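You operate a simulated robot arm through the tools that you are given. There is no shell and no other tool. Be economical: measure what you need, move in short steps, check, and stop when the job is done.

You run a simulated two-armed robot. Do the job below in one go: nothing can be reset, and whatever is moved stays where it is left.

Task
Pull the collar off the mould and brush the sand off its base.
Fine: hold the mould while you pull; collar into the steel tray; use the purple brush and stand it back in its cup. What is to be rubbed or washed off counts as gone when no trace of it is left.

The check looks at the end state, three seconds after you hand in, the way a careful person would. Anything else that was tipped, shoved, dropped, spilled or broken makes it a failure.

Robot
Two 7-joint arms with two-finger parallel grippers on one trunk, on a base that drives. Base frame: it is fixed to the floor where the robot stands at the start and does not move with it; the origin is under the middle of the robot, x ahead of it, y to its left, z up; the surface under the hand at the start is at about z = 850. Readings come in mm, degrees, newtons and seconds.
The left shoulder is at the start at [60, 143, 926], the right one opposite. With the tool pointing down near the work surface each hand reaches from about 300 to 720 mm from the robot's upright axis, wherever it stands, measured 20 degrees to its own side. Places, roughly: bin [500, -300, 900]; one dot brush cup of the grey stand [700, -300, 900]; purple brush (3x3x15 cm) [700, -300, 900]. Payload 1.57 kg a hand.
The tool frame of a hand sits at the grasp point between the pads (the TCP): z along the fingers, y along the line on which they close. The tips reach 30 mm beyond it. The gripper opens to 110 mm. The fingers are 24 mm wide and 12 mm thick; the gripper's body (48 by 112 mm) begins 78 mm behind the TCP.
Orientation is told as [roll, pitch, yaw] about the base's x, y, z axes, in that order, counted from this pose: with the fingers straight down and closing along the base's y, the tool's x points along the base's -x, its y along +y and its z along -z.

Tools
- The arms move only by the tool send_rows. It takes "left_steps", "right_steps" or both (then of equal length, played together; a hand with none holds still); each is a list that holds one entry, the list of rows, each a list of 7 numbers: the shift along the tool's x, y, z in mm, then the turn, a rotation vector about the tool's x, y, z in degrees, then the opening, from 0 (shut) to 1 (fully open). In form: [[[dx, dy, dz, wx, wy, wz, hand], ...]]. A call has 1 to 8 rows; each row is the pose to reach, as a shift and turn from the pose commanded when the call began, along the tool's axes at that moment. A row lasts 0.2 s, in which the tool goes at most 50 mm and 8.6 degrees; a call with a longer step from one row to the next is refused whole, and so is a gripper value outside its range. A pose out of reach is approached as far as the arm can. The call stops where the force on the tool passes 40 N (or 10 N more than at its start, if that is more) or the arm is blocked; 0.2 s more then pass. Each finger travels about 45 mm/s and halts on what it meets, pressing with about 34 N; the grip force reading is that of the motor and also rises with nothing between the fingers. The clock runs only during rows and for 0.2 s after the last one: add rows that repeat a pose to give the fingers time. The reply holds the time, the measured pose of the TCP, the force on the tool along the base axes, the opening and the grip force, in the units named above and with some noise, with the torque about the TCP (base axes, N m) and any sound that the robot's microphone picked up.
- Cameras (640 x 400 px; columns grow to the right, rows downward): "scene" is now at [46.8, -10.1, 1533.6]; the picture's right is [-0.14, -0.99, 0.00], its down [-0.79, 0.11, -0.61] and it looks along [0.60, -0.08, -0.80] (base axes); focal length 272 px, centre (320, 200). "left" rides on the left gripper at [70, -16, -141] in its tool frame; the picture's right is [0.23, 0.97, 0.00], its down [-0.86, 0.20, -0.48] and it looks along [-0.47, 0.11, 0.88] (tool axes); focal length 222 px, centre (320, 200). "right" rides on the right gripper at [70, 16, -141] in its tool frame; the picture's right is [-0.23, 0.97, 0.00], its down [-0.86, -0.20, -0.48] and it looks along [-0.47, -0.11, 0.88] (tool axes); focal length 222 px, centre (320, 200). There is no depth. A picture from a camera that has moved, and an enlarged one, comes with that camera's place and axes in the base frame and with its lens.
- capture(camera): a new picture of that camera. No time passes.
- lift_body(by): slides the trunk up (or, below 0, down) by that many mm; the arms and the scene camera ride with it, the base frame stays. It gives what a move gives, with no picture.
- roll_base(legs): drives the robot by 1 to 6 legs, each [ahead, left, turn to the left] in mm, mm and degrees, along the robot's own axes; the way and the turn of a leg run together, so that a leg with both is an arc; at most 1500 mm and 180 degrees a leg. The arms and the cameras ride along, it lands a little off, and it stops where it bumps. It gives what a move gives.
- turn_head(pan, tilt): turns the head with the scene camera to pan (to the left, within 86 degrees either way) and tilt (down, from -29 to 69), counted from straight ahead of the robot. It gives what a move gives.
- zoom(camera, box): a new picture of the part [left, top, right, bottom] of that camera's present view, enlarged. No time passes.
- close_job(): hands the job in; it is judged then, once.

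Go step by step. Nothing tells you exact positions but the pictures and the camera data: compare them with the known pose of the tool, close in by small moves and look again before you grip or let go. The budget is 120 turns and 100 pictures, counting those below and the enlarged ones. Unless the task says otherwise, let go and move clear before handing in, and close with one line.

The tools are called after "Call:" by a JSON object that holds its "name" and its "arguments". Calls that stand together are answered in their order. send_rows: Moves the arms, as the interface text tells. Its arguments: {"type":"object","properties":{"left_steps":{"type":"array"},"right_steps":{"type":"array"}},"required":[]} The other tools are called the same way: lift_body (by) slides the trunk up or down; roll_base (legs) drives the base; turn_head (pan, tilt) turns the head that bears the scene camera; capture (camera) takes a picture; zoom (camera, box) takes an enlarged picture of a part of a camera's view; close_job () hands the job in.

At the start:

```text
time_s: 0.0
left_eef_pos: [602.9, 212.0, 999.4]
left_orientation: [0.0, -0.1, 0.1]
left_wrist_force: [-0.7, 0.3, 0.4]
left_moment: [-0.03, 0.04, -0.01]
left_grip_width: 109.8
left_gripper_force: 0.0
right_eef_pos: [470.3, -237.8, 999.9]
right_orientation: [0.0, 0.1, -0.1]
right_wrist_force: [0.5, 0.4, -0.8]
right_moment: [-0.01, 0.0, 0.01]
right_grip_width: 110.0
right_gripper_force: 0.0
trunk travel left (down, up): [-525.0, 65.0]
robot x, y, heading: [-0.9, 2.2, 0.1]
head pan, tilt: [-7.9, 52.7]
```

scene: 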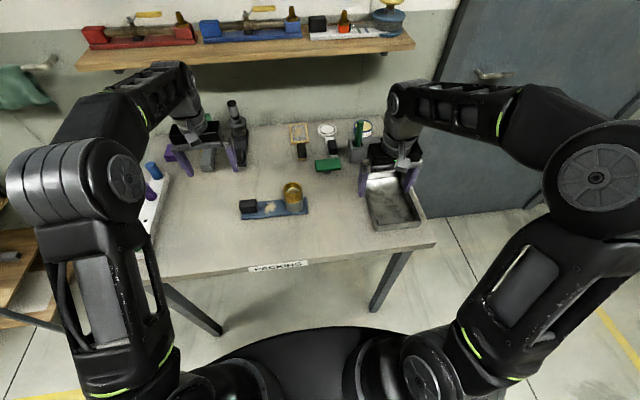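
right: 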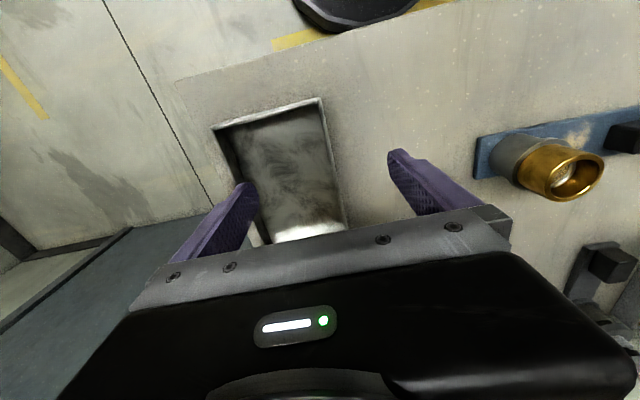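
left: 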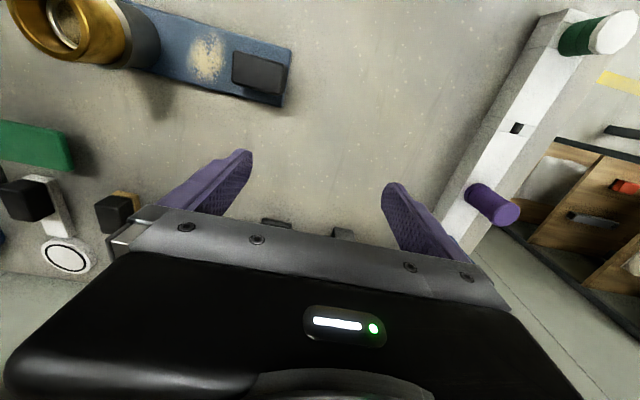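

I see a blue mould base with sand, a brass collar on a grey post, a black block at its left end, the steel tray on the right, and a stand with cups behind. I'll take closer looks first.

Call:
{"name": "zoom", "arguments": {"camera": "scene", "box": [220, 160, 340, 235]}}

Call:
{"name": "zoom", "arguments": {"camera": "scene", "box": [270, 95, 450, 240]}}

Call:
{"name": "zoom", "arguments": {"camera": "scene", "box": [120, 90, 280, 230]}}

```text
5.33 times, centred on (280, 198) of scene
camera zoom: at [46.8, -10.1, 1533.6], right [-0.14, -0.99, 0.0], down [-0.79, 0.11, -0.61], along [0.6, -0.08, -0.8], focal length 1448 px, centre (533, 213)
```

zoom: 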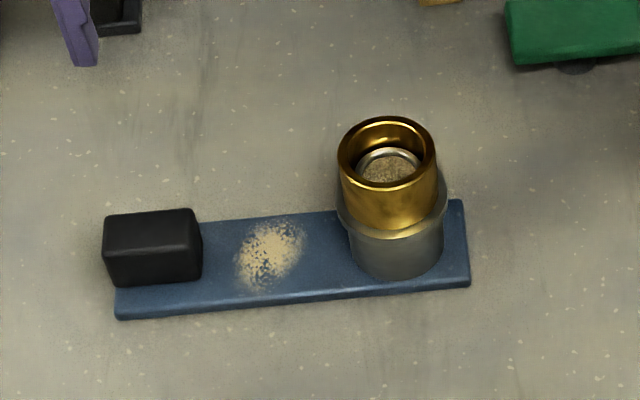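

```text
2.76 times, centred on (360, 168) of scene
camera zoom: at [46.8, -10.1, 1533.6], right [-0.14, -0.99, 0.0], down [-0.79, 0.11, -0.61], along [0.6, -0.08, -0.8], focal length 749 px, centre (210, 290)
```

zoom: 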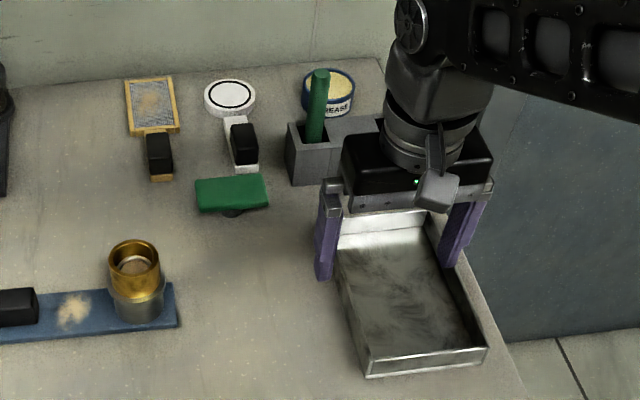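

```text
2.86 times, centred on (200, 160) of scene
camera zoom: at [46.8, -10.1, 1533.6], right [-0.14, -0.99, 0.0], down [-0.79, 0.11, -0.61], along [0.6, -0.08, -0.8], focal length 776 px, centre (663, 314)
```

zoom: 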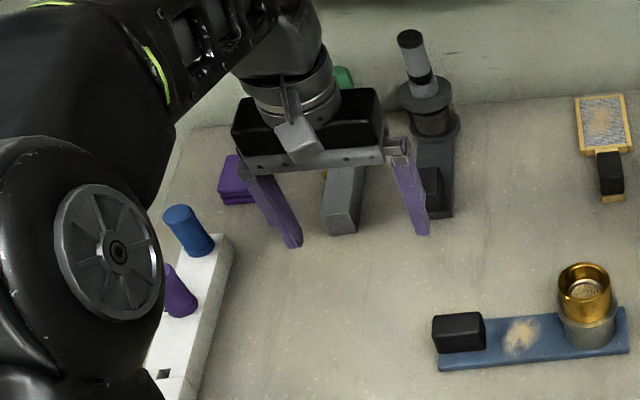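

Collar top I triangulate to about [541, 1, 939], the black grip block about [537, 134]. I'll lift the right hand over toward the collar to uncover the stand, and turn the left so it closes along x over the block.

Call:
{"name": "send_rows", "arguments": {"left_steps": [[[0, 0, -20, 0, 0, 8.5, 1], [0, 0, -40, 0, 0, 17, 1], [0, 0, -60, 0, 0, 25.5, 1], [0, 0, -60, 0, 0, 34, 1], [0, 0, -60, 0, 0, 42.5, 1], [0, 0, -60, 0, 0, 51, 1], [0, 0, -60, 0, 0, 59.5, 1], [0, 0, -60, 0, 0, 68, 1]]], "right_steps": [[[0, 0, -40, 0, 0, 0, 1], [0, 0, -80, 0, 0, 0, 1], [0, 0, -100, 0, 0, 0, 1], [0, 40, -100, 0, 0, 0, 1], [0, 80, -100, 0, 0, 0, 1], [0, 100, -100, 0, 0, 0, 1], [0, 100, -100, 0, 0, 0, 1], [0, 100, -100, 0, 0, 0, 1]]]}}

Call:
{"name": "capture", "arguments": {"camera": "scene"}}

Call:
{"name": "capture", "arguments": {"camera": "right"}}

Call:
{"name": "capture", "arguments": {"camera": "left"}}

```text
time_s: 1.8
left_eef_pos: [563.9, 215.3, 1107.8]
left_orientation: [3.1, -1.8, -63.7]
left_wrist_force: [-0.3, 0.8, -0.1]
left_moment: [-0.01, -0.02, 0.02]
left_grip_width: 110.1
left_gripper_force: 0.1
left hand out of reach, approached as far as the arm can: row 3, 4, 5, 6, 7, 8
right_eef_pos: [469.5, -136.1, 1099.4]
right_orientation: [-0.1, 0.1, 0.0]
right_wrist_force: [-0.5, 0.8, -0.2]
right_moment: [-0.03, 0.03, 0.0]
right_grip_width: 109.9
right_gripper_force: 0.0
trunk travel left (down, up): [-525.0, 65.0]
robot x, y, heading: [0.1, -4.1, 0.2]
head pan, tilt: [-7.9, 52.7]
```

```text
93 pictures are left
camera scene: at [46.4, -8.1, 1533.6], right [-0.14, -0.99, 0.0], down [-0.79, 0.11, -0.61], along [0.6, -0.08, -0.8], focal length 272 px, centre (320, 200)
```

scene: 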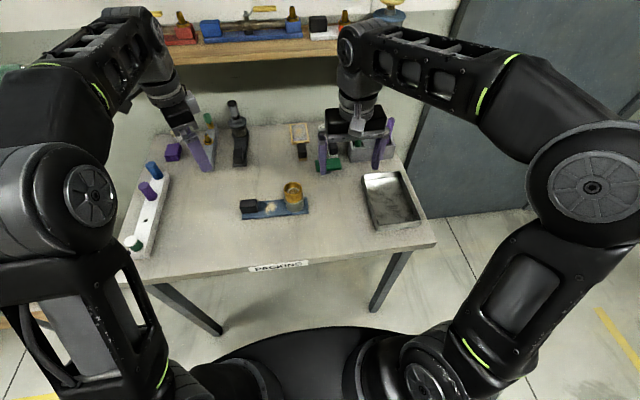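

```text
92 pictures are left
camera right: at [399.4, -119.4, 1239.7], right [0.23, 0.97, 0.0], down [0.85, -0.2, 0.48], along [0.47, -0.11, -0.88], focal length 222 px, centre (320, 200)
```

right: 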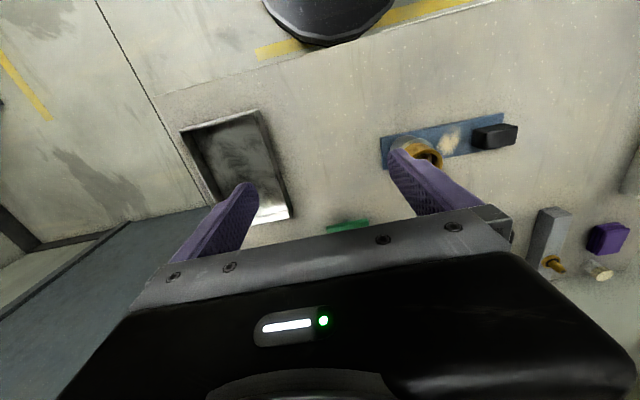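

```text
91 pictures are left
camera left: at [508.7, 272.7, 1245.9], right [0.77, 0.64, 0.05], down [0.53, -0.68, 0.52], along [0.36, -0.37, -0.86], focal length 222 px, centre (320, 200)
```

left: 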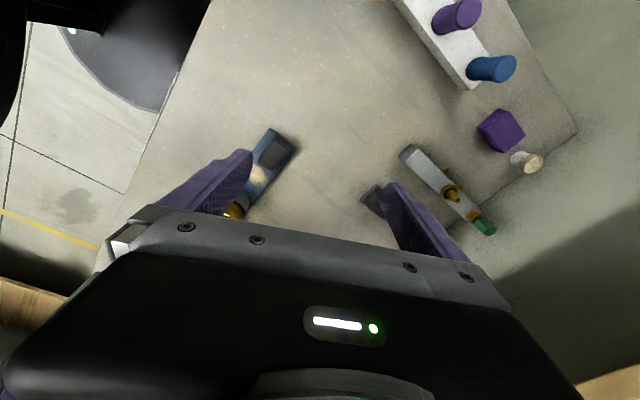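

The left hand ran out of reach up high, so I lower it again while the right goes over the collar.

Call:
{"name": "send_rows", "arguments": {"left_steps": [[[0, 0, 40, 0, 0, 0, 1], [0, 0, 60, 0, 0, 0, 1], [0, 0, 60, 0, 0, 8, 1], [0, 0, 60, 0, 0, 16, 1], [0, 0, 60, 0, 0, 22, 1], [0, 0, 60, 0, 0, 22, 1]]], "right_steps": [[[-18, 34, 0, 0, 0, 0, 1], [-36, 68, 0, 0, 0, 0, 1], [-54, 102, 0, 0, 0, 0, 1], [-72, 137, 0, 0, 0, 0, 1], [-72, 137, 0, 0, 0, 0, 1], [-72, 137, 0, 0, 0, 0, 1]]]}}

Call:
{"name": "capture", "arguments": {"camera": "scene"}}

Call:
{"name": "capture", "arguments": {"camera": "right"}}

Call:
{"name": "capture", "arguments": {"camera": "left"}}

```text
time_s: 3.2
left_eef_pos: [567.9, 215.0, 1048.9]
left_orientation: [3.6, -0.5, -85.5]
left_wrist_force: [0.4, -0.2, 0.1]
left_moment: [-0.02, -0.02, -0.02]
left_grip_width: 110.4
left_gripper_force: 0.2
right_eef_pos: [506.2, -70.6, 1099.7]
right_orientation: [-0.1, -0.1, 0.1]
right_wrist_force: [0.2, 0.0, -0.5]
right_moment: [0.02, 0.01, -0.01]
right_grip_width: 110.1
right_gripper_force: 0.2
right hand out of reach, approached as far as the arm can: row 3, 4, 5, 6
trunk travel left (down, up): [-525.0, 65.0]
robot x, y, heading: [2.9, -1.6, 0.1]
head pan, tilt: [-7.9, 52.7]
```

```text
90 pictures are left
camera scene: at [46.8, -9.8, 1533.6], right [-0.14, -0.99, 0.0], down [-0.79, 0.11, -0.61], along [0.6, -0.08, -0.8], focal length 272 px, centre (320, 200)
```

scene: 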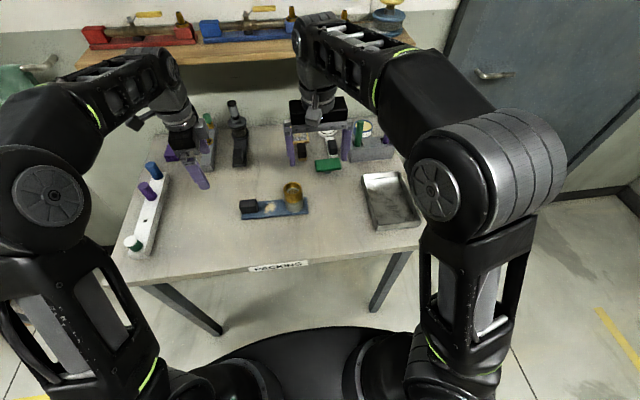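

```text
89 pictures are left
camera right: at [436.2, -54.2, 1239.7], right [0.23, 0.97, 0.0], down [0.85, -0.2, 0.48], along [0.47, -0.11, -0.88], focal length 222 px, centre (320, 200)
```

right: 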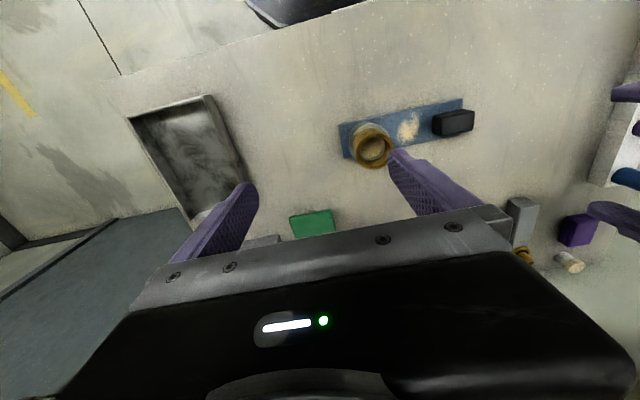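

```text
88 pictures are left
camera left: at [536.9, 284.7, 1188.1], right [0.95, 0.3, 0.06], down [0.23, -0.84, 0.5], along [0.2, -0.46, -0.87], focal length 222 px, centre (320, 200)
```

left: 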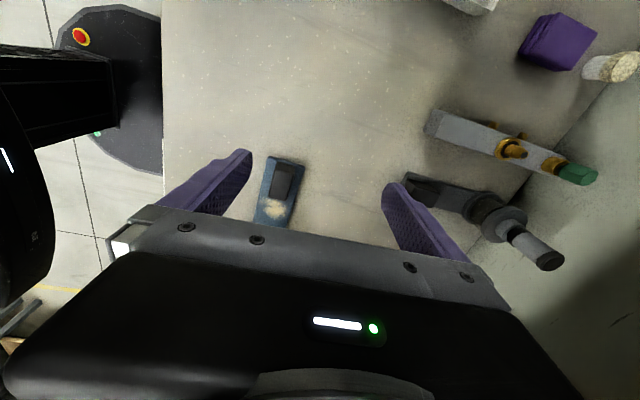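

Call:
{"name": "zoom", "arguments": {"camera": "scene", "box": [270, 95, 430, 195]}}

Call:
{"name": "zoom", "arguments": {"camera": "scene", "box": [110, 95, 270, 265]}}

```text
4.00 times, centred on (350, 145) of scene
camera zoom: at [46.8, -9.8, 1533.6], right [-0.14, -0.99, 0.0], down [-0.79, 0.11, -0.61], along [0.6, -0.08, -0.8], focal length 1086 px, centre (200, 420)
```

zoom: 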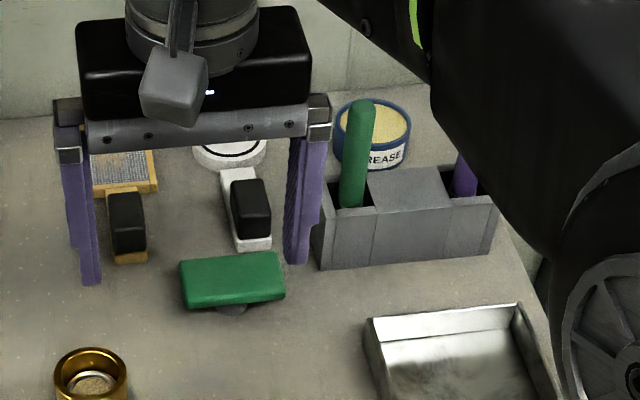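

```text
2.35 times, centred on (190, 180) of scene
camera zoom: at [46.8, -9.8, 1533.6], right [-0.14, -0.99, 0.0], down [-0.79, 0.11, -0.61], along [0.6, -0.08, -0.8], focal length 639 px, centre (626, 247)
```

zoom: 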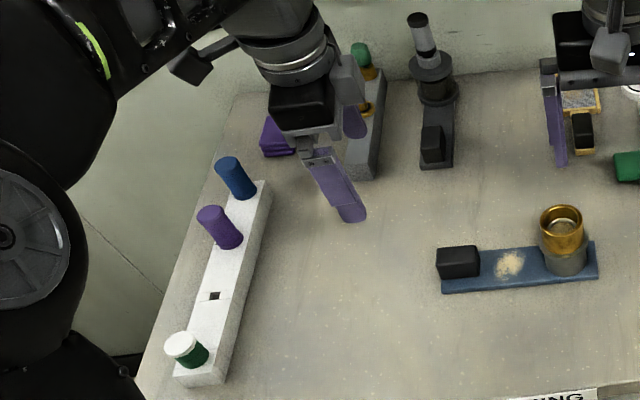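

Purple brush stands in the right-hand cup of the grey stand. I'll shift the base left 65 mm so both hands reach the mould symmetrically.

Call:
{"name": "roll_base", "arguments": {"legs": [[0, 65, 0]]}}

Call:
{"name": "send_rows", "arguments": {"right_steps": [[[0, 0, 40, 0, 0, 0, 1], [0, 0, 40, 0, 0, 0, 1]]]}}

```text
time_s: 4.2
left_eef_pos: [568.2, 281.7, 1048.5]
left_orientation: [3.6, -0.6, -85.5]
left_wrist_force: [-0.5, 1.1, 0.3]
left_moment: [-0.05, -0.03, -0.01]
left_grip_width: 110.2
left_gripper_force: 0.0
right_eef_pos: [506.1, -4.9, 1099.4]
right_orientation: [0.0, 0.0, 0.0]
right_wrist_force: [0.7, 1.4, -1.0]
right_moment: [-0.06, -0.01, -0.01]
right_grip_width: 109.9
right_gripper_force: 0.2
trunk travel left (down, up): [-525.0, 65.0]
robot x, y, heading: [-2.2, 66.9, 0.1]
head pan, tilt: [-7.9, 52.7]
```

```text
time_s: 4.8
left_eef_pos: [567.8, 280.0, 1047.4]
left_orientation: [3.6, -0.5, -85.5]
left_wrist_force: [-0.4, 0.5, 0.0]
left_moment: [0.02, 0.02, 0.0]
left_grip_width: 110.0
left_gripper_force: 0.0
right_eef_pos: [505.7, -4.2, 1061.1]
right_orientation: [0.0, -0.1, 0.1]
right_wrist_force: [0.1, 0.4, 0.6]
right_moment: [-0.01, 0.02, 0.01]
right_grip_width: 110.2
right_gripper_force: 0.1
trunk travel left (down, up): [-525.0, 65.0]
robot x, y, heading: [-2.6, 69.9, -0.1]
head pan, tilt: [-7.9, 52.7]
```

Call:
{"name": "send_rows", "arguments": {"left_steps": [[[-36, -10, 0, 0, -1, 2, 1], [-72, -21, 0, 0, -2, 4, 1], [-108, -32, 20, 0, -3, 6, 1], [-143, -42, 40, 0, -3.6, 6, 1], [-143, -42, 40, 0, -3.6, 6, 1]]], "right_steps": [[[-12, 2, 10, 0, 0, 0, 1], [-24, 4, 20, 0, 0, 0, 1], [-36, 5, 30, 0, 0, 0, 1], [-36, 5, 40, 0, 0, 0, 1], [-36, 5, 40, 0, 0, 0, 1]]]}}

Call:
{"name": "capture", "arguments": {"camera": "right"}}

Call:
{"name": "capture", "arguments": {"camera": "left"}}

Call:
{"name": "capture", "arguments": {"camera": "scene"}}

```text
time_s: 6.0
left_eef_pos: [541.4, 134.2, 1006.1]
left_orientation: [3.8, -3.7, -91.8]
left_wrist_force: [0.1, -0.5, -0.4]
left_moment: [0.0, -0.01, -0.02]
left_grip_width: 110.0
left_gripper_force: 0.0
right_eef_pos: [542.1, 1.3, 1020.5]
right_orientation: [0.0, -0.1, 0.0]
right_wrist_force: [0.4, -0.5, -0.2]
right_moment: [0.02, -0.03, 0.01]
right_grip_width: 110.0
right_gripper_force: 0.0
trunk travel left (down, up): [-525.0, 65.0]
robot x, y, heading: [-1.3, 62.3, -0.1]
head pan, tilt: [-7.9, 52.7]
```

```text
85 pictures are left
camera right: at [471.7, 17.1, 1159.8], right [0.23, 0.97, 0.0], down [0.85, -0.2, 0.48], along [0.47, -0.11, -0.88], focal length 222 px, centre (320, 200)
```

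right: 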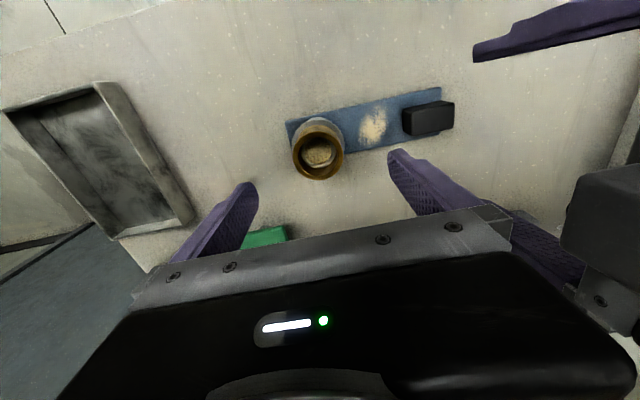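

```text
84 pictures are left
camera left: at [517.4, 213.9, 1142.1], right [0.98, 0.2, 0.05], down [0.14, -0.83, 0.55], along [0.15, -0.53, -0.84], focal length 222 px, centre (320, 200)
```

left: 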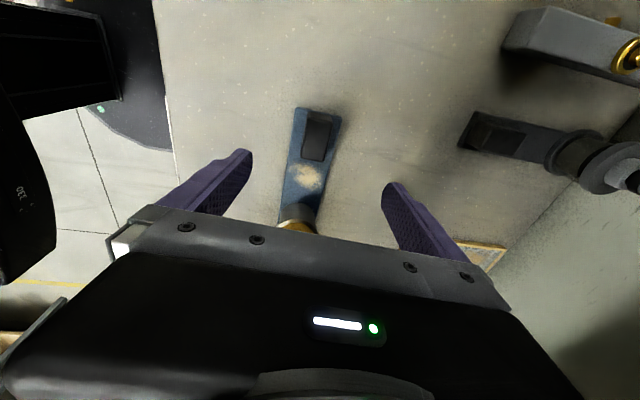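

```text
83 pictures are left
camera scene: at [46.8, 55.1, 1533.6], right [-0.14, -0.99, 0.0], down [-0.79, 0.11, -0.61], along [0.6, -0.08, -0.8], focal length 272 px, centre (320, 200)
```

scene: 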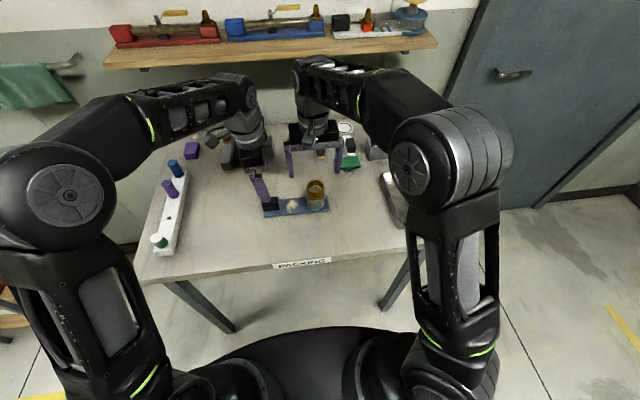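

Call:
{"name": "zoom", "arguments": {"camera": "right", "box": [260, 70, 480, 208]}}

Call:
{"name": "zoom", "arguments": {"camera": "scene", "box": [240, 160, 340, 222]}}

```text
2.90 times, centred on (370, 139) of right
camera zoom: at [471.7, 17.1, 1159.8], right [0.23, 0.97, 0.0], down [0.85, -0.2, 0.48], along [0.47, -0.11, -0.88], focal length 644 px, centre (175, 377)
```

zoom: 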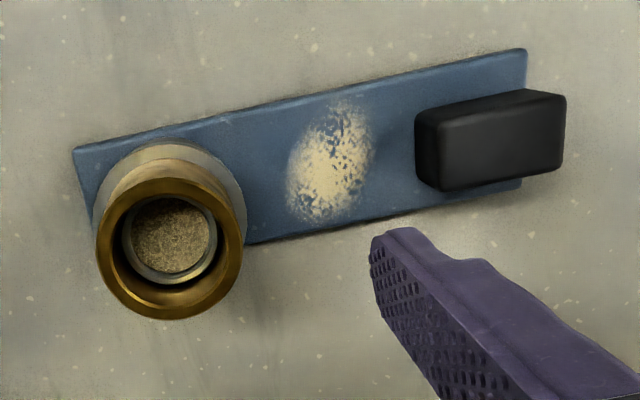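

```text
6.40 times, centred on (290, 191) of scene
camera zoom: at [46.8, 55.1, 1533.6], right [-0.14, -0.99, 0.0], down [-0.79, 0.11, -0.61], along [0.6, -0.08, -0.8], focal length 1738 px, centre (512, 258)
```

zoom: 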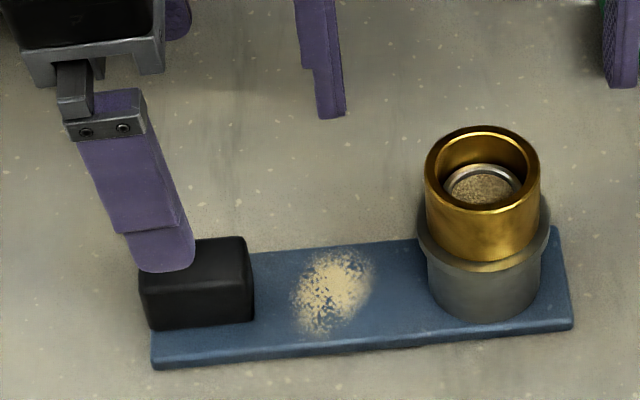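

Block top is about z 895 and the collar spans about 898–939 above a wider flange. I level the left hand and lower it partway.

Call:
{"name": "send_rows", "arguments": {"left_steps": [[[2, -1, 15, 1.5, 1.5, 0, 0.8], [3, -2, 30, 3, 3, 0, 0.8], [5, -3, 45, 3.7, 3.9, 0, 0.8], [6, -4, 60, 3.7, 3.9, 0, 0.8], [6, -4, 60, 3.7, 3.9, 0, 0.8]]]}}

Call:
{"name": "capture", "arguments": {"camera": "left"}}

```text
time_s: 7.2
left_eef_pos: [539.8, 137.0, 947.0]
left_orientation: [0.1, 0.3, -91.6]
left_wrist_force: [0.1, -0.5, 0.2]
left_moment: [0.0, -0.01, -0.02]
left_grip_width: 87.7
left_gripper_force: 0.0
right_eef_pos: [542.2, 0.2, 1019.3]
right_orientation: [0.0, -0.1, 0.1]
right_wrist_force: [-0.5, 0.5, -0.2]
right_moment: [0.0, 0.06, -0.01]
right_grip_width: 109.6
right_gripper_force: 0.0
trunk travel left (down, up): [-525.0, 65.0]
robot x, y, heading: [-0.1, 64.9, -0.3]
head pan, tilt: [-7.9, 52.7]
```

```text
80 pictures are left
camera left: at [524.9, 206.9, 1088.6], right [0.98, 0.2, 0.0], down [0.17, -0.86, 0.48], along [0.1, -0.47, -0.88], focal length 222 px, centre (320, 200)
```

left: 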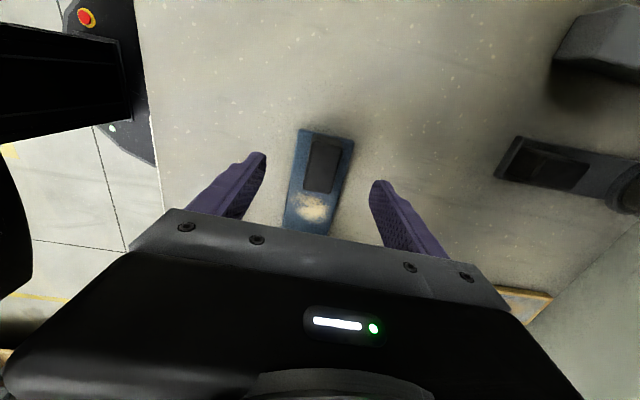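

Block centre lies at about [541, 139], right under the left hand. Descend onto it and close gently.

Call:
{"name": "send_rows", "arguments": {"left_steps": [[[1, 1, 20, 0, 0, 0, 0.8], [2, 1, 38, 0, 0, 0, 0.8], [2, 1, 48, 0, 0, 0, 0.8], [2, 1, 48, 0, 0, 0, 0.8]]]}}

Call:
{"name": "zoom", "arguments": {"camera": "scene", "box": [240, 160, 340, 222]}}

Call:
{"name": "capture", "arguments": {"camera": "left"}}

```text
time_s: 8.2
left_eef_pos: [542.0, 137.6, 897.6]
left_orientation: [0.2, 0.3, -91.7]
left_wrist_force: [0.5, 0.2, -0.7]
left_moment: [-0.01, 0.0, -0.01]
left_grip_width: 88.3
left_gripper_force: 0.0
right_eef_pos: [542.2, 0.6, 1020.1]
right_orientation: [0.0, -0.1, 0.0]
right_wrist_force: [-0.5, 0.6, 0.5]
right_moment: [0.02, -0.04, 0.01]
right_grip_width: 109.8
right_gripper_force: 0.1
trunk travel left (down, up): [-525.0, 65.0]
robot x, y, heading: [2.3, 66.3, 0.1]
head pan, tilt: [-7.9, 52.7]
```

```text
6.40 times, centred on (290, 191) of scene
camera zoom: at [46.8, 54.8, 1533.6], right [-0.14, -0.99, 0.0], down [-0.79, 0.11, -0.61], along [0.6, -0.08, -0.8], focal length 1738 px, centre (512, 258)
```

zoom: 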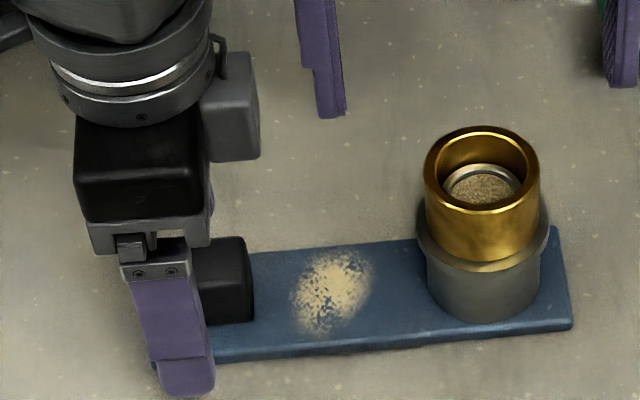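

```text
78 pictures are left
camera left: at [525.9, 208.1, 1040.0], right [0.98, 0.2, 0.0], down [0.17, -0.86, 0.48], along [0.1, -0.47, -0.88], focal length 222 px, centre (320, 200)
```

left: 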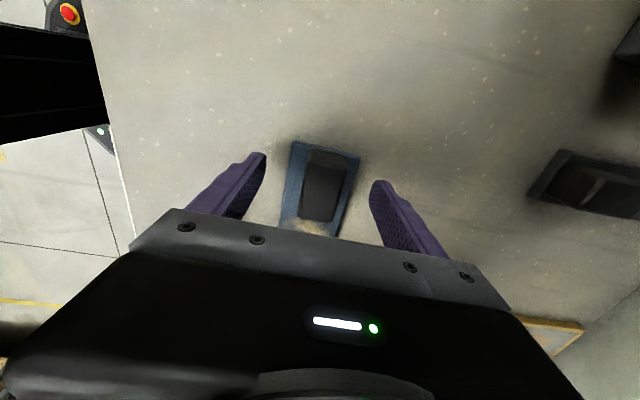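

Call:
{"name": "send_rows", "arguments": {"left_steps": [[[0, 0, 0, 0, 0, 0, 0.5], [0, 0, 0, 0, 0, 0, 0.3], [0, 0, 0, 0, 0, 0, 0.1], [0, 0, 0, 0, 0, 0, 0.1], [0, 0, 0, 0, 0, 0, 0.1], [0, 0, 0, 0, 0, 0, 0.1]]], "right_steps": [[[0, 0, 10, 0, 0, 0, 1], [0, 0, 20, 0, 0, 0, 1], [0, 0, 30, 0, 0, 0, 0.8], [0, 0, 40, 0, 0, 0, 0.8], [0, 0, 40, 0, 0, 0, 0.8], [0, 0, 40, 0, 0, 0, 0.8]]]}}

Call:
{"name": "capture", "arguments": {"camera": "right"}}

Call:
{"name": "zoom", "arguments": {"camera": "scene", "box": [240, 140, 360, 222]}}

```text
time_s: 9.6
left_eef_pos: [541.4, 137.6, 897.0]
left_orientation: [0.1, 0.2, -91.6]
left_wrist_force: [1.4, -0.4, 0.4]
left_moment: [-0.1, 0.11, 0.15]
left_grip_width: 29.6
left_gripper_force: 33.6
right_eef_pos: [542.2, 0.3, 978.7]
right_orientation: [0.0, -0.2, 0.0]
right_wrist_force: [-0.9, 0.1, 0.4]
right_moment: [0.0, -0.02, 0.0]
right_grip_width: 87.8
right_gripper_force: 0.1
trunk travel left (down, up): [-525.0, 65.0]
robot x, y, heading: [0.4, 63.8, -0.1]
head pan, tilt: [-7.9, 52.7]
```

```text
77 pictures are left
camera right: at [472.2, 16.6, 1119.4], right [0.23, 0.97, 0.0], down [0.85, -0.2, 0.48], along [0.47, -0.11, -0.88], focal length 222 px, centre (320, 200)
```

right: 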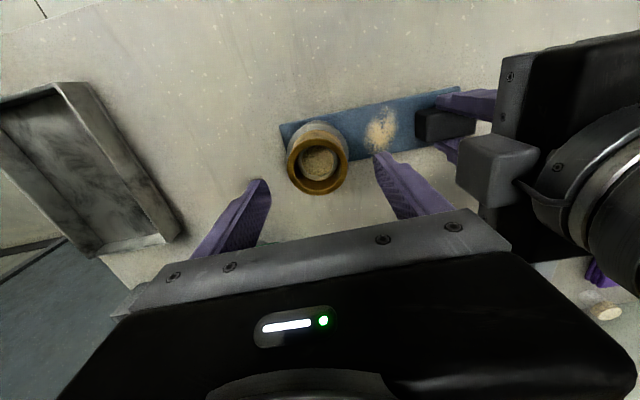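

```text
4.88 times, centred on (300, 181) of scene
camera zoom: at [46.9, 54.8, 1533.6], right [-0.14, -0.99, 0.0], down [-0.79, 0.11, -0.61], along [0.6, -0.08, -0.8], focal length 1324 px, centre (418, 293)
```

zoom: 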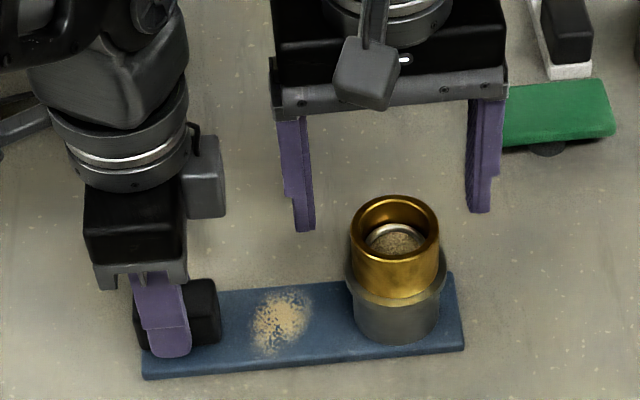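

Block is held firmly. Collar centre is about [539, 0]; lower the right hand to z 935 and close.

Call:
{"name": "send_rows", "arguments": {"right_steps": [[[1, 0, 15, 0, 0, 0, 0.8], [2, 0, 30, 0, 0, 0, 0.8], [3, 0, 44, 0, 0, 0, 0.8], [3, 0, 44, 0, 0, 0, 0.6], [3, 0, 44, 0, 0, 0, 0.3], [3, 0, 44, 0, 0, 0, 0.3], [3, 0, 44, 0, 0, 0, 0.3]]]}}

Call:
{"name": "zoom", "arguments": {"camera": "scene", "box": [240, 140, 360, 222]}}

```text
time_s: 11.2
left_eef_pos: [540.2, 138.2, 897.5]
left_orientation: [0.0, 0.4, -91.6]
left_wrist_force: [0.6, 1.6, 0.8]
left_moment: [0.19, 0.03, 0.1]
left_grip_width: 29.4
left_gripper_force: 34.1
right_eef_pos: [539.4, -0.6, 936.2]
right_orientation: [0.0, -0.2, 0.0]
right_wrist_force: [0.6, -2.1, 4.6]
right_moment: [-0.05, 0.01, 0.03]
right_grip_width: 51.0
right_gripper_force: 28.3
trunk travel left (down, up): [-525.0, 65.0]
robot x, y, heading: [-1.7, 66.5, -0.0]
head pan, tilt: [-7.9, 52.7]
```

```text
4.88 times, centred on (300, 181) of scene
camera zoom: at [46.7, 54.7, 1533.7], right [-0.14, -0.99, 0.0], down [-0.79, 0.11, -0.61], along [0.6, -0.08, -0.8], focal length 1324 px, centre (418, 293)
```

zoom: 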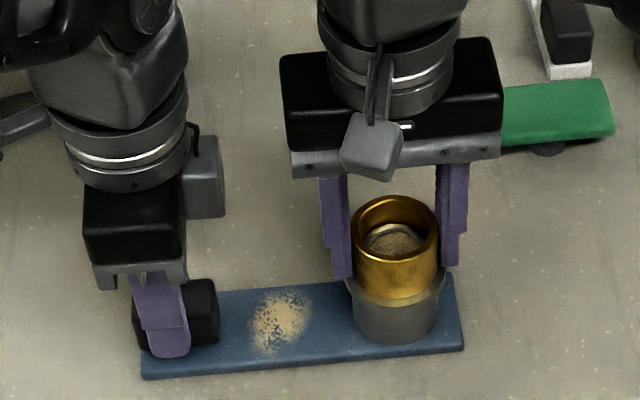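

Collar is gripped (51 mm). Pull up slowly, both hands squeezing.

Call:
{"name": "send_rows", "arguments": {"left_steps": [[[0, 0, 0, 0, 0, 0, 0], [0, 0, 0, 0, 0, 0, 0], [0, 0, 0, 0, 0, 0, 0], [0, 0, 0, 0, 0, 0, 0], [0, 0, 0, 0, 0, 0, 0], [0, 0, 0, 0, 0, 0, 0]]], "right_steps": [[[0, 0, 0, 0, 0, 0, 0.1], [0, 0, -2, 0, 0, 0, 0.1], [0, 0, -4, 0, 0, 0, 0.1], [0, 0, -8, 0, 0, 0, 0.1], [0, 0, -12, 0, 0, 0, 0.1], [0, 0, -16, 0, 0, 0, 0.1]]]}}

Call:
{"name": "zoom", "arguments": {"camera": "scene", "box": [240, 140, 360, 222]}}

```text
time_s: 12.6
left_eef_pos: [541.5, 137.6, 898.4]
left_orientation: [0.1, 0.1, -91.6]
left_wrist_force: [-0.5, -1.1, 0.8]
left_moment: [-0.24, 0.01, -0.12]
left_grip_width: 29.6
left_gripper_force: 33.7
right_eef_pos: [539.4, -0.8, 952.0]
right_orientation: [0.0, -0.1, 0.0]
right_wrist_force: [-0.7, -0.9, -0.1]
right_moment: [-0.14, 0.04, 0.0]
right_grip_width: 51.2
right_gripper_force: 22.3
trunk travel left (down, up): [-525.0, 65.0]
robot x, y, heading: [-2.0, 61.2, 0.1]
head pan, tilt: [-7.9, 52.7]
```

```text
4.88 times, centred on (300, 181) of scene
camera zoom: at [46.7, 54.5, 1533.6], right [-0.14, -0.99, 0.0], down [-0.79, 0.11, -0.61], along [0.6, -0.08, -0.8], focal length 1324 px, centre (418, 293)
```

zoom: 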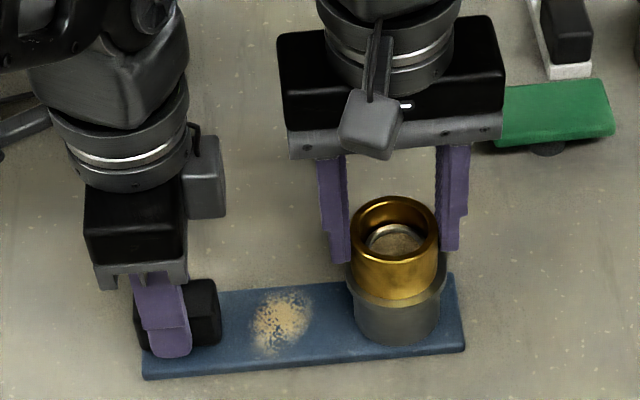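

The fingers slid up the collar rather than it moving. I'll regrip lower with full squeeze and let the force build.

Call:
{"name": "send_rows", "arguments": {"right_steps": [[[0, 0, 0, 0, 0, 0, 0.6], [0, 0, 9, 0, 0, 0, 0.6], [0, 0, 18, 0, 0, 0, 0.6], [0, 0, 20, 0, 0, 0, 0.6], [0, 0, 20, 0, 0, 0, 0], [0, 0, 20, 0, 0, 0, 0], [0, 0, 20, 0, 0, 0, 0], [0, 0, 20, 0, 0, 0, 0]]]}}

```text
time_s: 14.4
left_eef_pos: [541.6, 136.9, 896.9]
left_orientation: [0.2, 0.1, -91.6]
left_wrist_force: [-0.8, -0.1, -0.1]
left_moment: [-0.39, 0.08, 0.01]
left_grip_width: 29.6
left_gripper_force: 34.1
right_eef_pos: [538.3, -1.0, 931.2]
right_orientation: [0.0, 0.0, 0.0]
right_wrist_force: [0.0, -2.0, 1.4]
right_moment: [-0.21, 0.02, 0.04]
right_grip_width: 61.0
right_gripper_force: 33.5
trunk travel left (down, up): [-525.0, 65.0]
robot x, y, heading: [2.0, 63.2, -0.1]
head pan, tilt: [-7.9, 52.7]
```

Width 61 shows the tips are on the flange; go up 4 mm and grip again.

Call:
{"name": "send_rows", "arguments": {"right_steps": [[[0, 0, 0, 0, 0, 0, 0.7], [0, 0, 0, 0, 0, 0, 0.7], [0, 0, -4, 0, 0, 0, 0.7], [0, 0, -4, 0, 0, 0, 0], [0, 0, -4, 0, 0, 0, 0], [0, 0, -4, 0, 0, 0, 0], [0, 0, -4, 0, 0, 0, 0], [0, 0, -4, 0, 0, 0, 0]]]}}

Call:
{"name": "zoom", "arguments": {"camera": "scene", "box": [240, 140, 360, 222]}}

```text
time_s: 16.2
left_eef_pos: [541.0, 137.3, 897.3]
left_orientation: [0.1, 0.2, -91.6]
left_wrist_force: [-0.2, 0.5, 3.0]
left_moment: [0.06, 0.09, -0.07]
left_grip_width: 29.5
left_gripper_force: 33.5
right_eef_pos: [539.1, -0.7, 934.1]
right_orientation: [0.0, -0.1, 0.0]
right_wrist_force: [-0.2, 0.3, 0.6]
right_moment: [-0.04, -0.02, 0.08]
right_grip_width: 61.3
right_gripper_force: 34.0
trunk travel left (down, up): [-525.0, 65.0]
robot x, y, heading: [-1.8, 67.4, -0.0]
head pan, tilt: [-7.9, 52.7]
```

```text
4.88 times, centred on (300, 181) of scene
camera zoom: at [46.8, 54.7, 1533.6], right [-0.14, -0.99, 0.0], down [-0.79, 0.11, -0.61], along [0.6, -0.08, -0.8], focal length 1324 px, centre (418, 293)
```

zoom: 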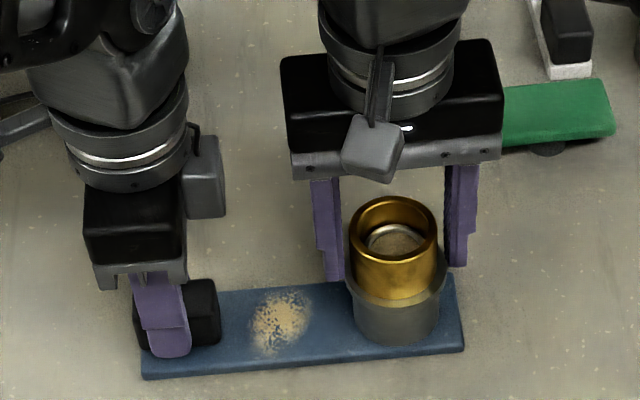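

Call:
{"name": "send_rows", "arguments": {"right_steps": [[[0, 0, 0, 0, 0, 0, 0.7], [0, 0, 0, 0, 0, 0, 0.7], [0, 0, -4, 0, 0, 0, 0.7], [0, 0, -4, 0, 0, 0, 0], [0, 0, -4, 0, 0, 0, 0], [0, 0, -4, 0, 0, 0, 0], [0, 0, -4, 0, 0, 0, 0], [0, 0, -4, 0, 0, 0, 0]]]}}

Call:
{"name": "capture", "arguments": {"camera": "right"}}

```text
time_s: 18.0
left_eef_pos: [540.0, 137.7, 898.7]
left_orientation: [0.1, 0.3, -91.6]
left_wrist_force: [0.8, -2.9, -0.2]
left_moment: [0.57, 0.09, 0.02]
left_grip_width: 29.5
left_gripper_force: 33.4
right_eef_pos: [540.5, -0.6, 938.6]
right_orientation: [0.1, 0.0, 0.0]
right_wrist_force: [-1.5, 4.0, 1.5]
right_moment: [0.0, 0.09, 0.06]
right_grip_width: 50.7
right_gripper_force: 33.8
trunk travel left (down, up): [-525.0, 65.0]
robot x, y, heading: [1.0, 65.0, -0.0]
head pan, tilt: [-7.9, 52.7]
```

```text
72 pictures are left
camera right: at [469.6, 16.3, 1079.7], right [0.23, 0.97, 0.0], down [0.85, -0.2, 0.48], along [0.47, -0.11, -0.88], focal length 222 px, centre (320, 200)
```

right: 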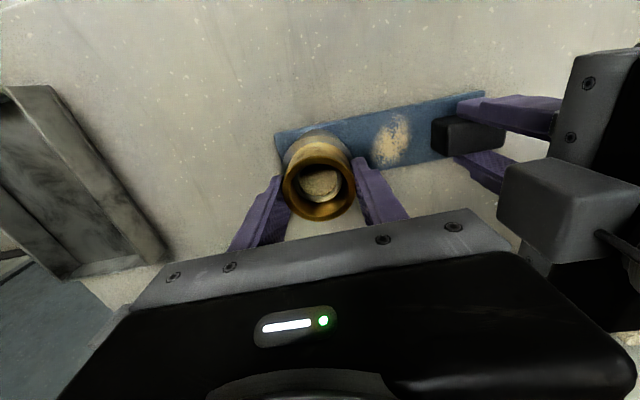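

Full squeeze on the collar now. Pull in small steps and read the force.

Call:
{"name": "send_rows", "arguments": {"right_steps": [[[0, 0, -1, 0, 0, 0, 0], [0, 0, -2, 0, 0, 0, 0], [0, 0, -3, 0, 0, 0, 0]]]}}

Call:
{"name": "zoom", "arguments": {"camera": "scene", "box": [240, 140, 360, 222]}}

```text
time_s: 18.8
left_eef_pos: [540.7, 137.1, 897.5]
left_orientation: [0.2, 0.2, -91.7]
left_wrist_force: [-0.4, -1.0, 0.6]
left_moment: [-0.43, 0.08, 0.03]
left_grip_width: 29.5
left_gripper_force: 34.8
right_eef_pos: [540.4, -2.0, 941.9]
right_orientation: [0.1, -0.1, 0.0]
right_wrist_force: [0.0, -0.4, -0.7]
right_moment: [0.0, -0.01, -0.02]
right_grip_width: 50.9
right_gripper_force: 34.2
trunk travel left (down, up): [-525.0, 65.0]
robot x, y, heading: [-1.6, 64.9, 0.2]
head pan, tilt: [-7.9, 52.7]
```

```text
4.88 times, centred on (300, 181) of scene
camera zoom: at [46.9, 54.6, 1533.6], right [-0.14, -0.99, 0.0], down [-0.79, 0.11, -0.61], along [0.6, -0.08, -0.8], focal length 1324 px, centre (418, 293)
```

zoom: 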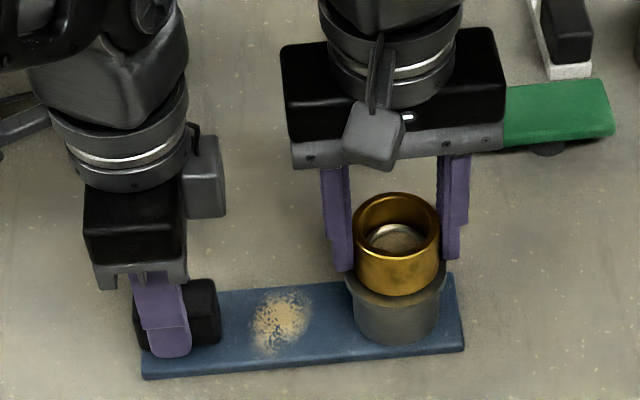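

The collar has come up with the fingers. Keep raising it.

Call:
{"name": "send_rows", "arguments": {"right_steps": [[[0, 0, -5, 0, 0, 0, 0], [0, 0, -10, 0, 0, 0, 0], [0, 0, -16, 0, 0, 0, 0], [0, 0, -24, 0, 0, 0, 0], [0, 0, -32, 0, 0, 0, 0], [0, 0, -40, 0, 0, 0, 0]]]}}

Call:
{"name": "zoom", "arguments": {"camera": "scene", "box": [240, 140, 360, 222]}}

```text
time_s: 20.2
left_eef_pos: [542.1, 138.5, 898.6]
left_orientation: [0.1, 0.2, -91.6]
left_wrist_force: [0.0, -0.7, 1.0]
left_moment: [-0.24, 0.12, 0.05]
left_grip_width: 29.6
left_gripper_force: 34.0
right_eef_pos: [539.8, -0.4, 983.6]
right_orientation: [0.0, 0.0, 0.0]
right_wrist_force: [0.0, 0.0, -1.4]
right_moment: [0.04, -0.01, 0.03]
right_grip_width: 50.8
right_gripper_force: 34.4
trunk travel left (down, up): [-525.0, 65.0]
robot x, y, heading: [-0.6, 61.9, -0.1]
head pan, tilt: [-7.9, 52.7]
```

```text
4.88 times, centred on (300, 181) of scene
camera zoom: at [46.9, 54.7, 1533.6], right [-0.14, -0.99, 0.0], down [-0.79, 0.11, -0.61], along [0.6, -0.08, -0.8], focal length 1324 px, centre (418, 293)
```

zoom: 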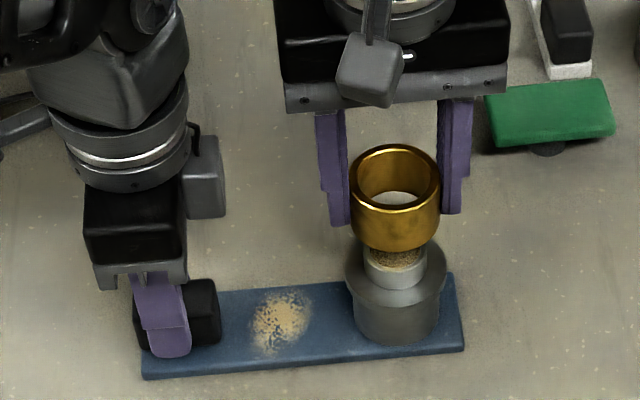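

Collar is free. Raise it further and carry it toward the tray at about [510, -298].

Call:
{"name": "send_rows", "arguments": {"right_steps": [[[0, 0, -30, 0, 0, 0, 0], [0, -40, -40, 0, 0, 0, 0], [5, -80, -40, 0, 0, 0, 0], [10, -125, -40, 0, 0, 0, 0], [15, -170, -40, 0, 0, 0, 0], [20, -215, -40, 0, 0, 0, 0], [25, -260, -40, 0, 0, 0, 0], [30, -298, -40, 0, 0, 0, 0]]]}}

Call:
{"name": "capture", "arguments": {"camera": "right"}}

Call:
{"name": "capture", "arguments": {"camera": "scene"}}

```text
time_s: 22.0
left_eef_pos: [541.0, 137.8, 897.4]
left_orientation: [0.1, 0.2, -91.6]
left_wrist_force: [-0.4, -0.1, 2.1]
left_moment: [0.4, 0.04, 0.06]
left_grip_width: 29.6
left_gripper_force: 33.8
right_eef_pos: [511.7, -298.7, 1021.8]
right_orientation: [0.1, -0.1, 0.1]
right_wrist_force: [0.6, 0.3, -0.3]
right_moment: [0.03, -0.02, 0.0]
right_grip_width: 50.7
right_gripper_force: 33.7
trunk travel left (down, up): [-525.0, 65.0]
robot x, y, heading: [1.4, 65.2, 0.1]
head pan, tilt: [-7.9, 52.7]
```

```text
69 pictures are left
camera right: at [441.7, -282.5, 1162.8], right [0.23, 0.97, 0.0], down [0.85, -0.2, 0.48], along [0.47, -0.11, -0.88], focal length 222 px, centre (320, 200)
```

right: 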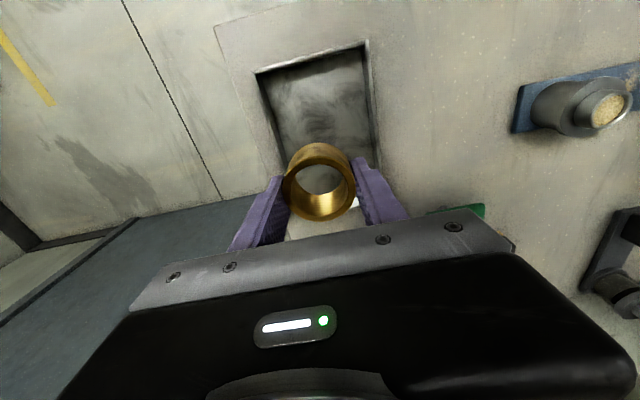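

```text
68 pictures are left
camera scene: at [46.8, 54.2, 1533.6], right [-0.14, -0.99, 0.0], down [-0.79, 0.11, -0.61], along [0.6, -0.08, -0.8], focal length 272 px, centre (320, 200)
```

scene: 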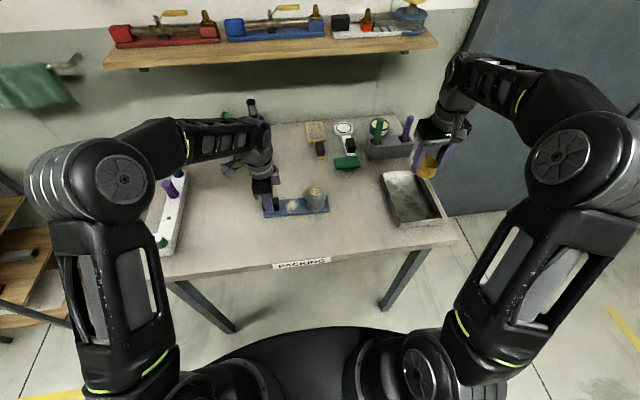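

Tray is centred at about [512, -290]. Lower the collar into it.

Call:
{"name": "send_rows", "arguments": {"right_steps": [[[0, 9, 30, 0, 0, 0, 0], [0, 9, 60, 0, 0, 0, 0], [0, 9, 90, 0, 0, 0, 0], [0, 9, 112, 0, 0, 0, 0], [0, 9, 120, 0, 0, 0, 0], [0, 9, 120, 0, 0, 0, 0]]]}}

Call:
{"name": "capture", "arguments": {"camera": "right"}}

Call:
{"name": "zoom", "arguments": {"camera": "scene", "box": [340, 110, 460, 235]}}

```text
time_s: 23.4
left_eef_pos: [540.8, 137.4, 898.2]
left_orientation: [0.0, 0.2, -91.6]
left_wrist_force: [-0.3, -1.1, 0.2]
left_moment: [0.1, 0.15, 0.02]
left_grip_width: 29.9
left_gripper_force: 34.2
right_eef_pos: [511.0, -290.9, 901.6]
right_orientation: [0.1, -0.1, 0.0]
right_wrist_force: [0.0, -0.3, -0.1]
right_moment: [0.02, -0.03, -0.02]
right_grip_width: 50.7
right_gripper_force: 34.2
trunk travel left (down, up): [-525.0, 65.0]
robot x, y, heading: [-1.0, 66.1, 0.2]
head pan, tilt: [-7.9, 52.7]
```

```text
67 pictures are left
camera right: at [440.9, -274.2, 1042.7], right [0.23, 0.97, 0.0], down [0.85, -0.2, 0.48], along [0.47, -0.11, -0.88], focal length 222 px, centre (320, 200)
```

right: 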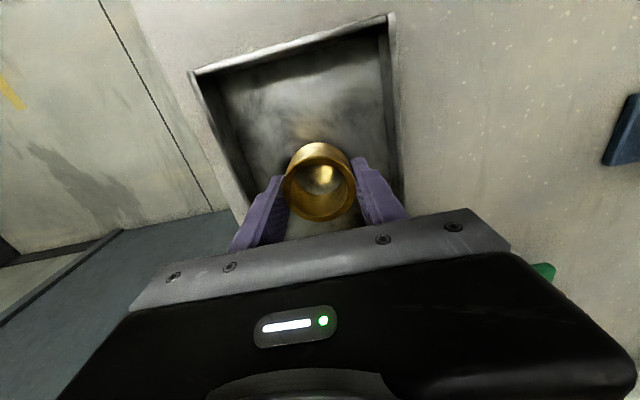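

```text
3.20 times, centred on (400, 172) of scene
camera zoom: at [46.8, 54.5, 1533.6], right [-0.14, -0.99, 0.0], down [-0.79, 0.11, -0.61], along [0.6, -0.08, -0.8], focal length 869 px, centre (64, 288)
```

zoom: 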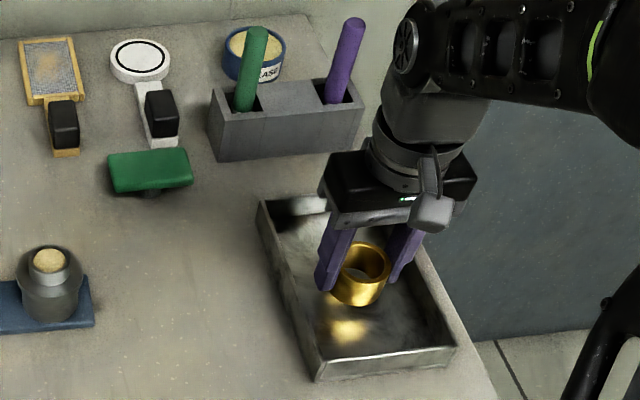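

Call:
{"name": "send_rows", "arguments": {"right_steps": [[[0, 0, 3, 0, 0, 0, 0], [0, 0, 6, 0, 0, 0, 0], [0, 0, 9, 0, 0, 0, 0], [0, 0, 11, 0, 0, 0, 0], [0, 0, 13, 0, 0, 0, 0]]]}}

Call:
{"name": "zoom", "arguments": {"camera": "scene", "box": [370, 150, 450, 220]}}

```text
time_s: 24.6
left_eef_pos: [542.5, 138.5, 897.5]
left_orientation: [0.0, 0.1, -91.6]
left_wrist_force: [-0.9, -0.5, 0.6]
left_moment: [0.01, 0.02, 0.04]
left_grip_width: 29.5
left_gripper_force: 34.1
right_eef_pos: [509.9, -289.7, 890.3]
right_orientation: [0.0, -0.1, 0.0]
right_wrist_force: [-0.1, 0.5, 6.7]
right_moment: [0.01, 0.17, 0.06]
right_grip_width: 50.7
right_gripper_force: 33.8
trunk travel left (down, up): [-525.0, 65.0]
robot x, y, heading: [-0.8, 63.7, 0.1]
head pan, tilt: [-7.9, 52.7]
```

```text
5.71 times, centred on (410, 185) of scene
camera zoom: at [46.5, 55.0, 1533.7], right [-0.14, -0.99, 0.0], down [-0.79, 0.11, -0.61], along [0.6, -0.08, -0.8], focal length 1551 px, centre (-194, 286)
```

zoom: 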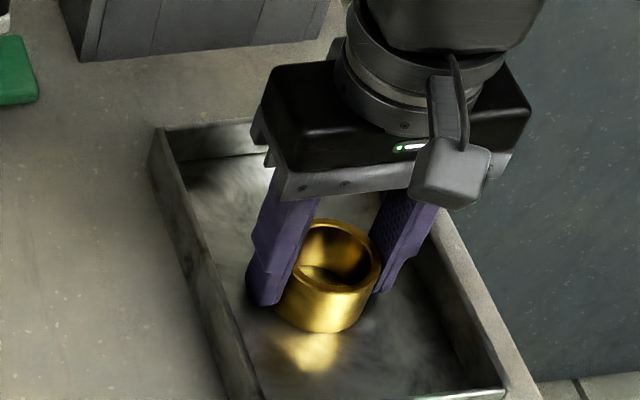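

Contact felt: the collar sits on the tray floor. Release and rise.

Call:
{"name": "send_rows", "arguments": {"right_steps": [[[0, 0, 0, 0, 0, 0, 0.55], [0, 0, 0, 0, 0, 0, 0.65], [0, 0, 0, 0, 0, 0, 0.65], [0, 0, -20, 0, 0, 0, 0.65], [0, 0, -60, 0, 0, 0, 0.65], [0, 0, -100, 0, 0, 0, 0.65], [0, 0, -140, 0, 0, 0, 0.65]]]}}

Call:
{"name": "capture", "arguments": {"camera": "right"}}

Call:
{"name": "zoom", "arguments": {"camera": "scene", "box": [340, 100, 460, 225]}}

```text
time_s: 26.2
left_eef_pos: [540.3, 138.0, 899.3]
left_orientation: [0.1, 0.2, -91.6]
left_wrist_force: [-1.0, 1.1, 1.4]
left_moment: [0.03, -0.06, -0.03]
left_grip_width: 29.8
left_gripper_force: 34.2
right_eef_pos: [509.4, -289.9, 1029.4]
right_orientation: [0.1, 0.0, 0.0]
right_wrist_force: [-0.8, -0.1, 0.9]
right_moment: [-0.05, -0.02, 0.0]
right_grip_width: 71.4
right_gripper_force: 0.2
trunk travel left (down, up): [-525.0, 65.0]
robot x, y, heading: [-1.3, 64.2, 0.0]
head pan, tilt: [-7.9, 52.7]
```

```text
64 pictures are left
camera right: at [440.2, -274.1, 1170.1], right [0.23, 0.97, 0.0], down [0.85, -0.2, 0.48], along [0.47, -0.11, -0.88], focal length 222 px, centre (320, 200)
```

right: 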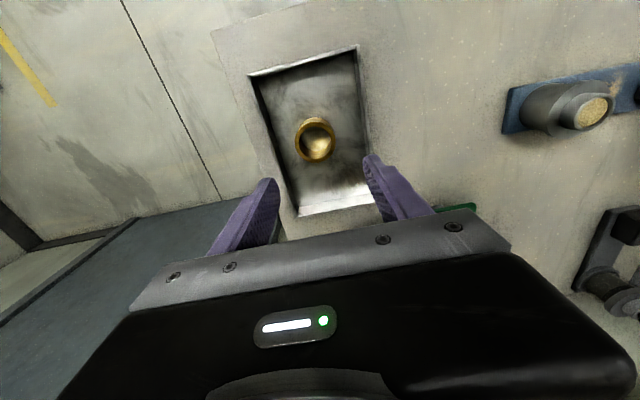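

```text
3.20 times, centred on (400, 162) of scene
camera zoom: at [46.6, 54.9, 1533.6], right [-0.14, -0.99, 0.0], down [-0.79, 0.11, -0.61], along [0.6, -0.08, -0.8], focal length 869 px, centre (64, 320)
```

zoom: 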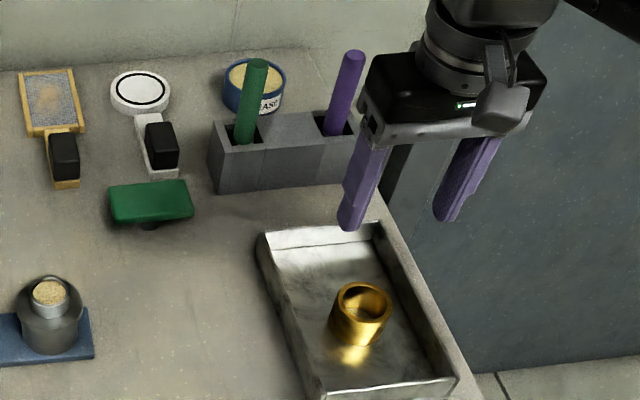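

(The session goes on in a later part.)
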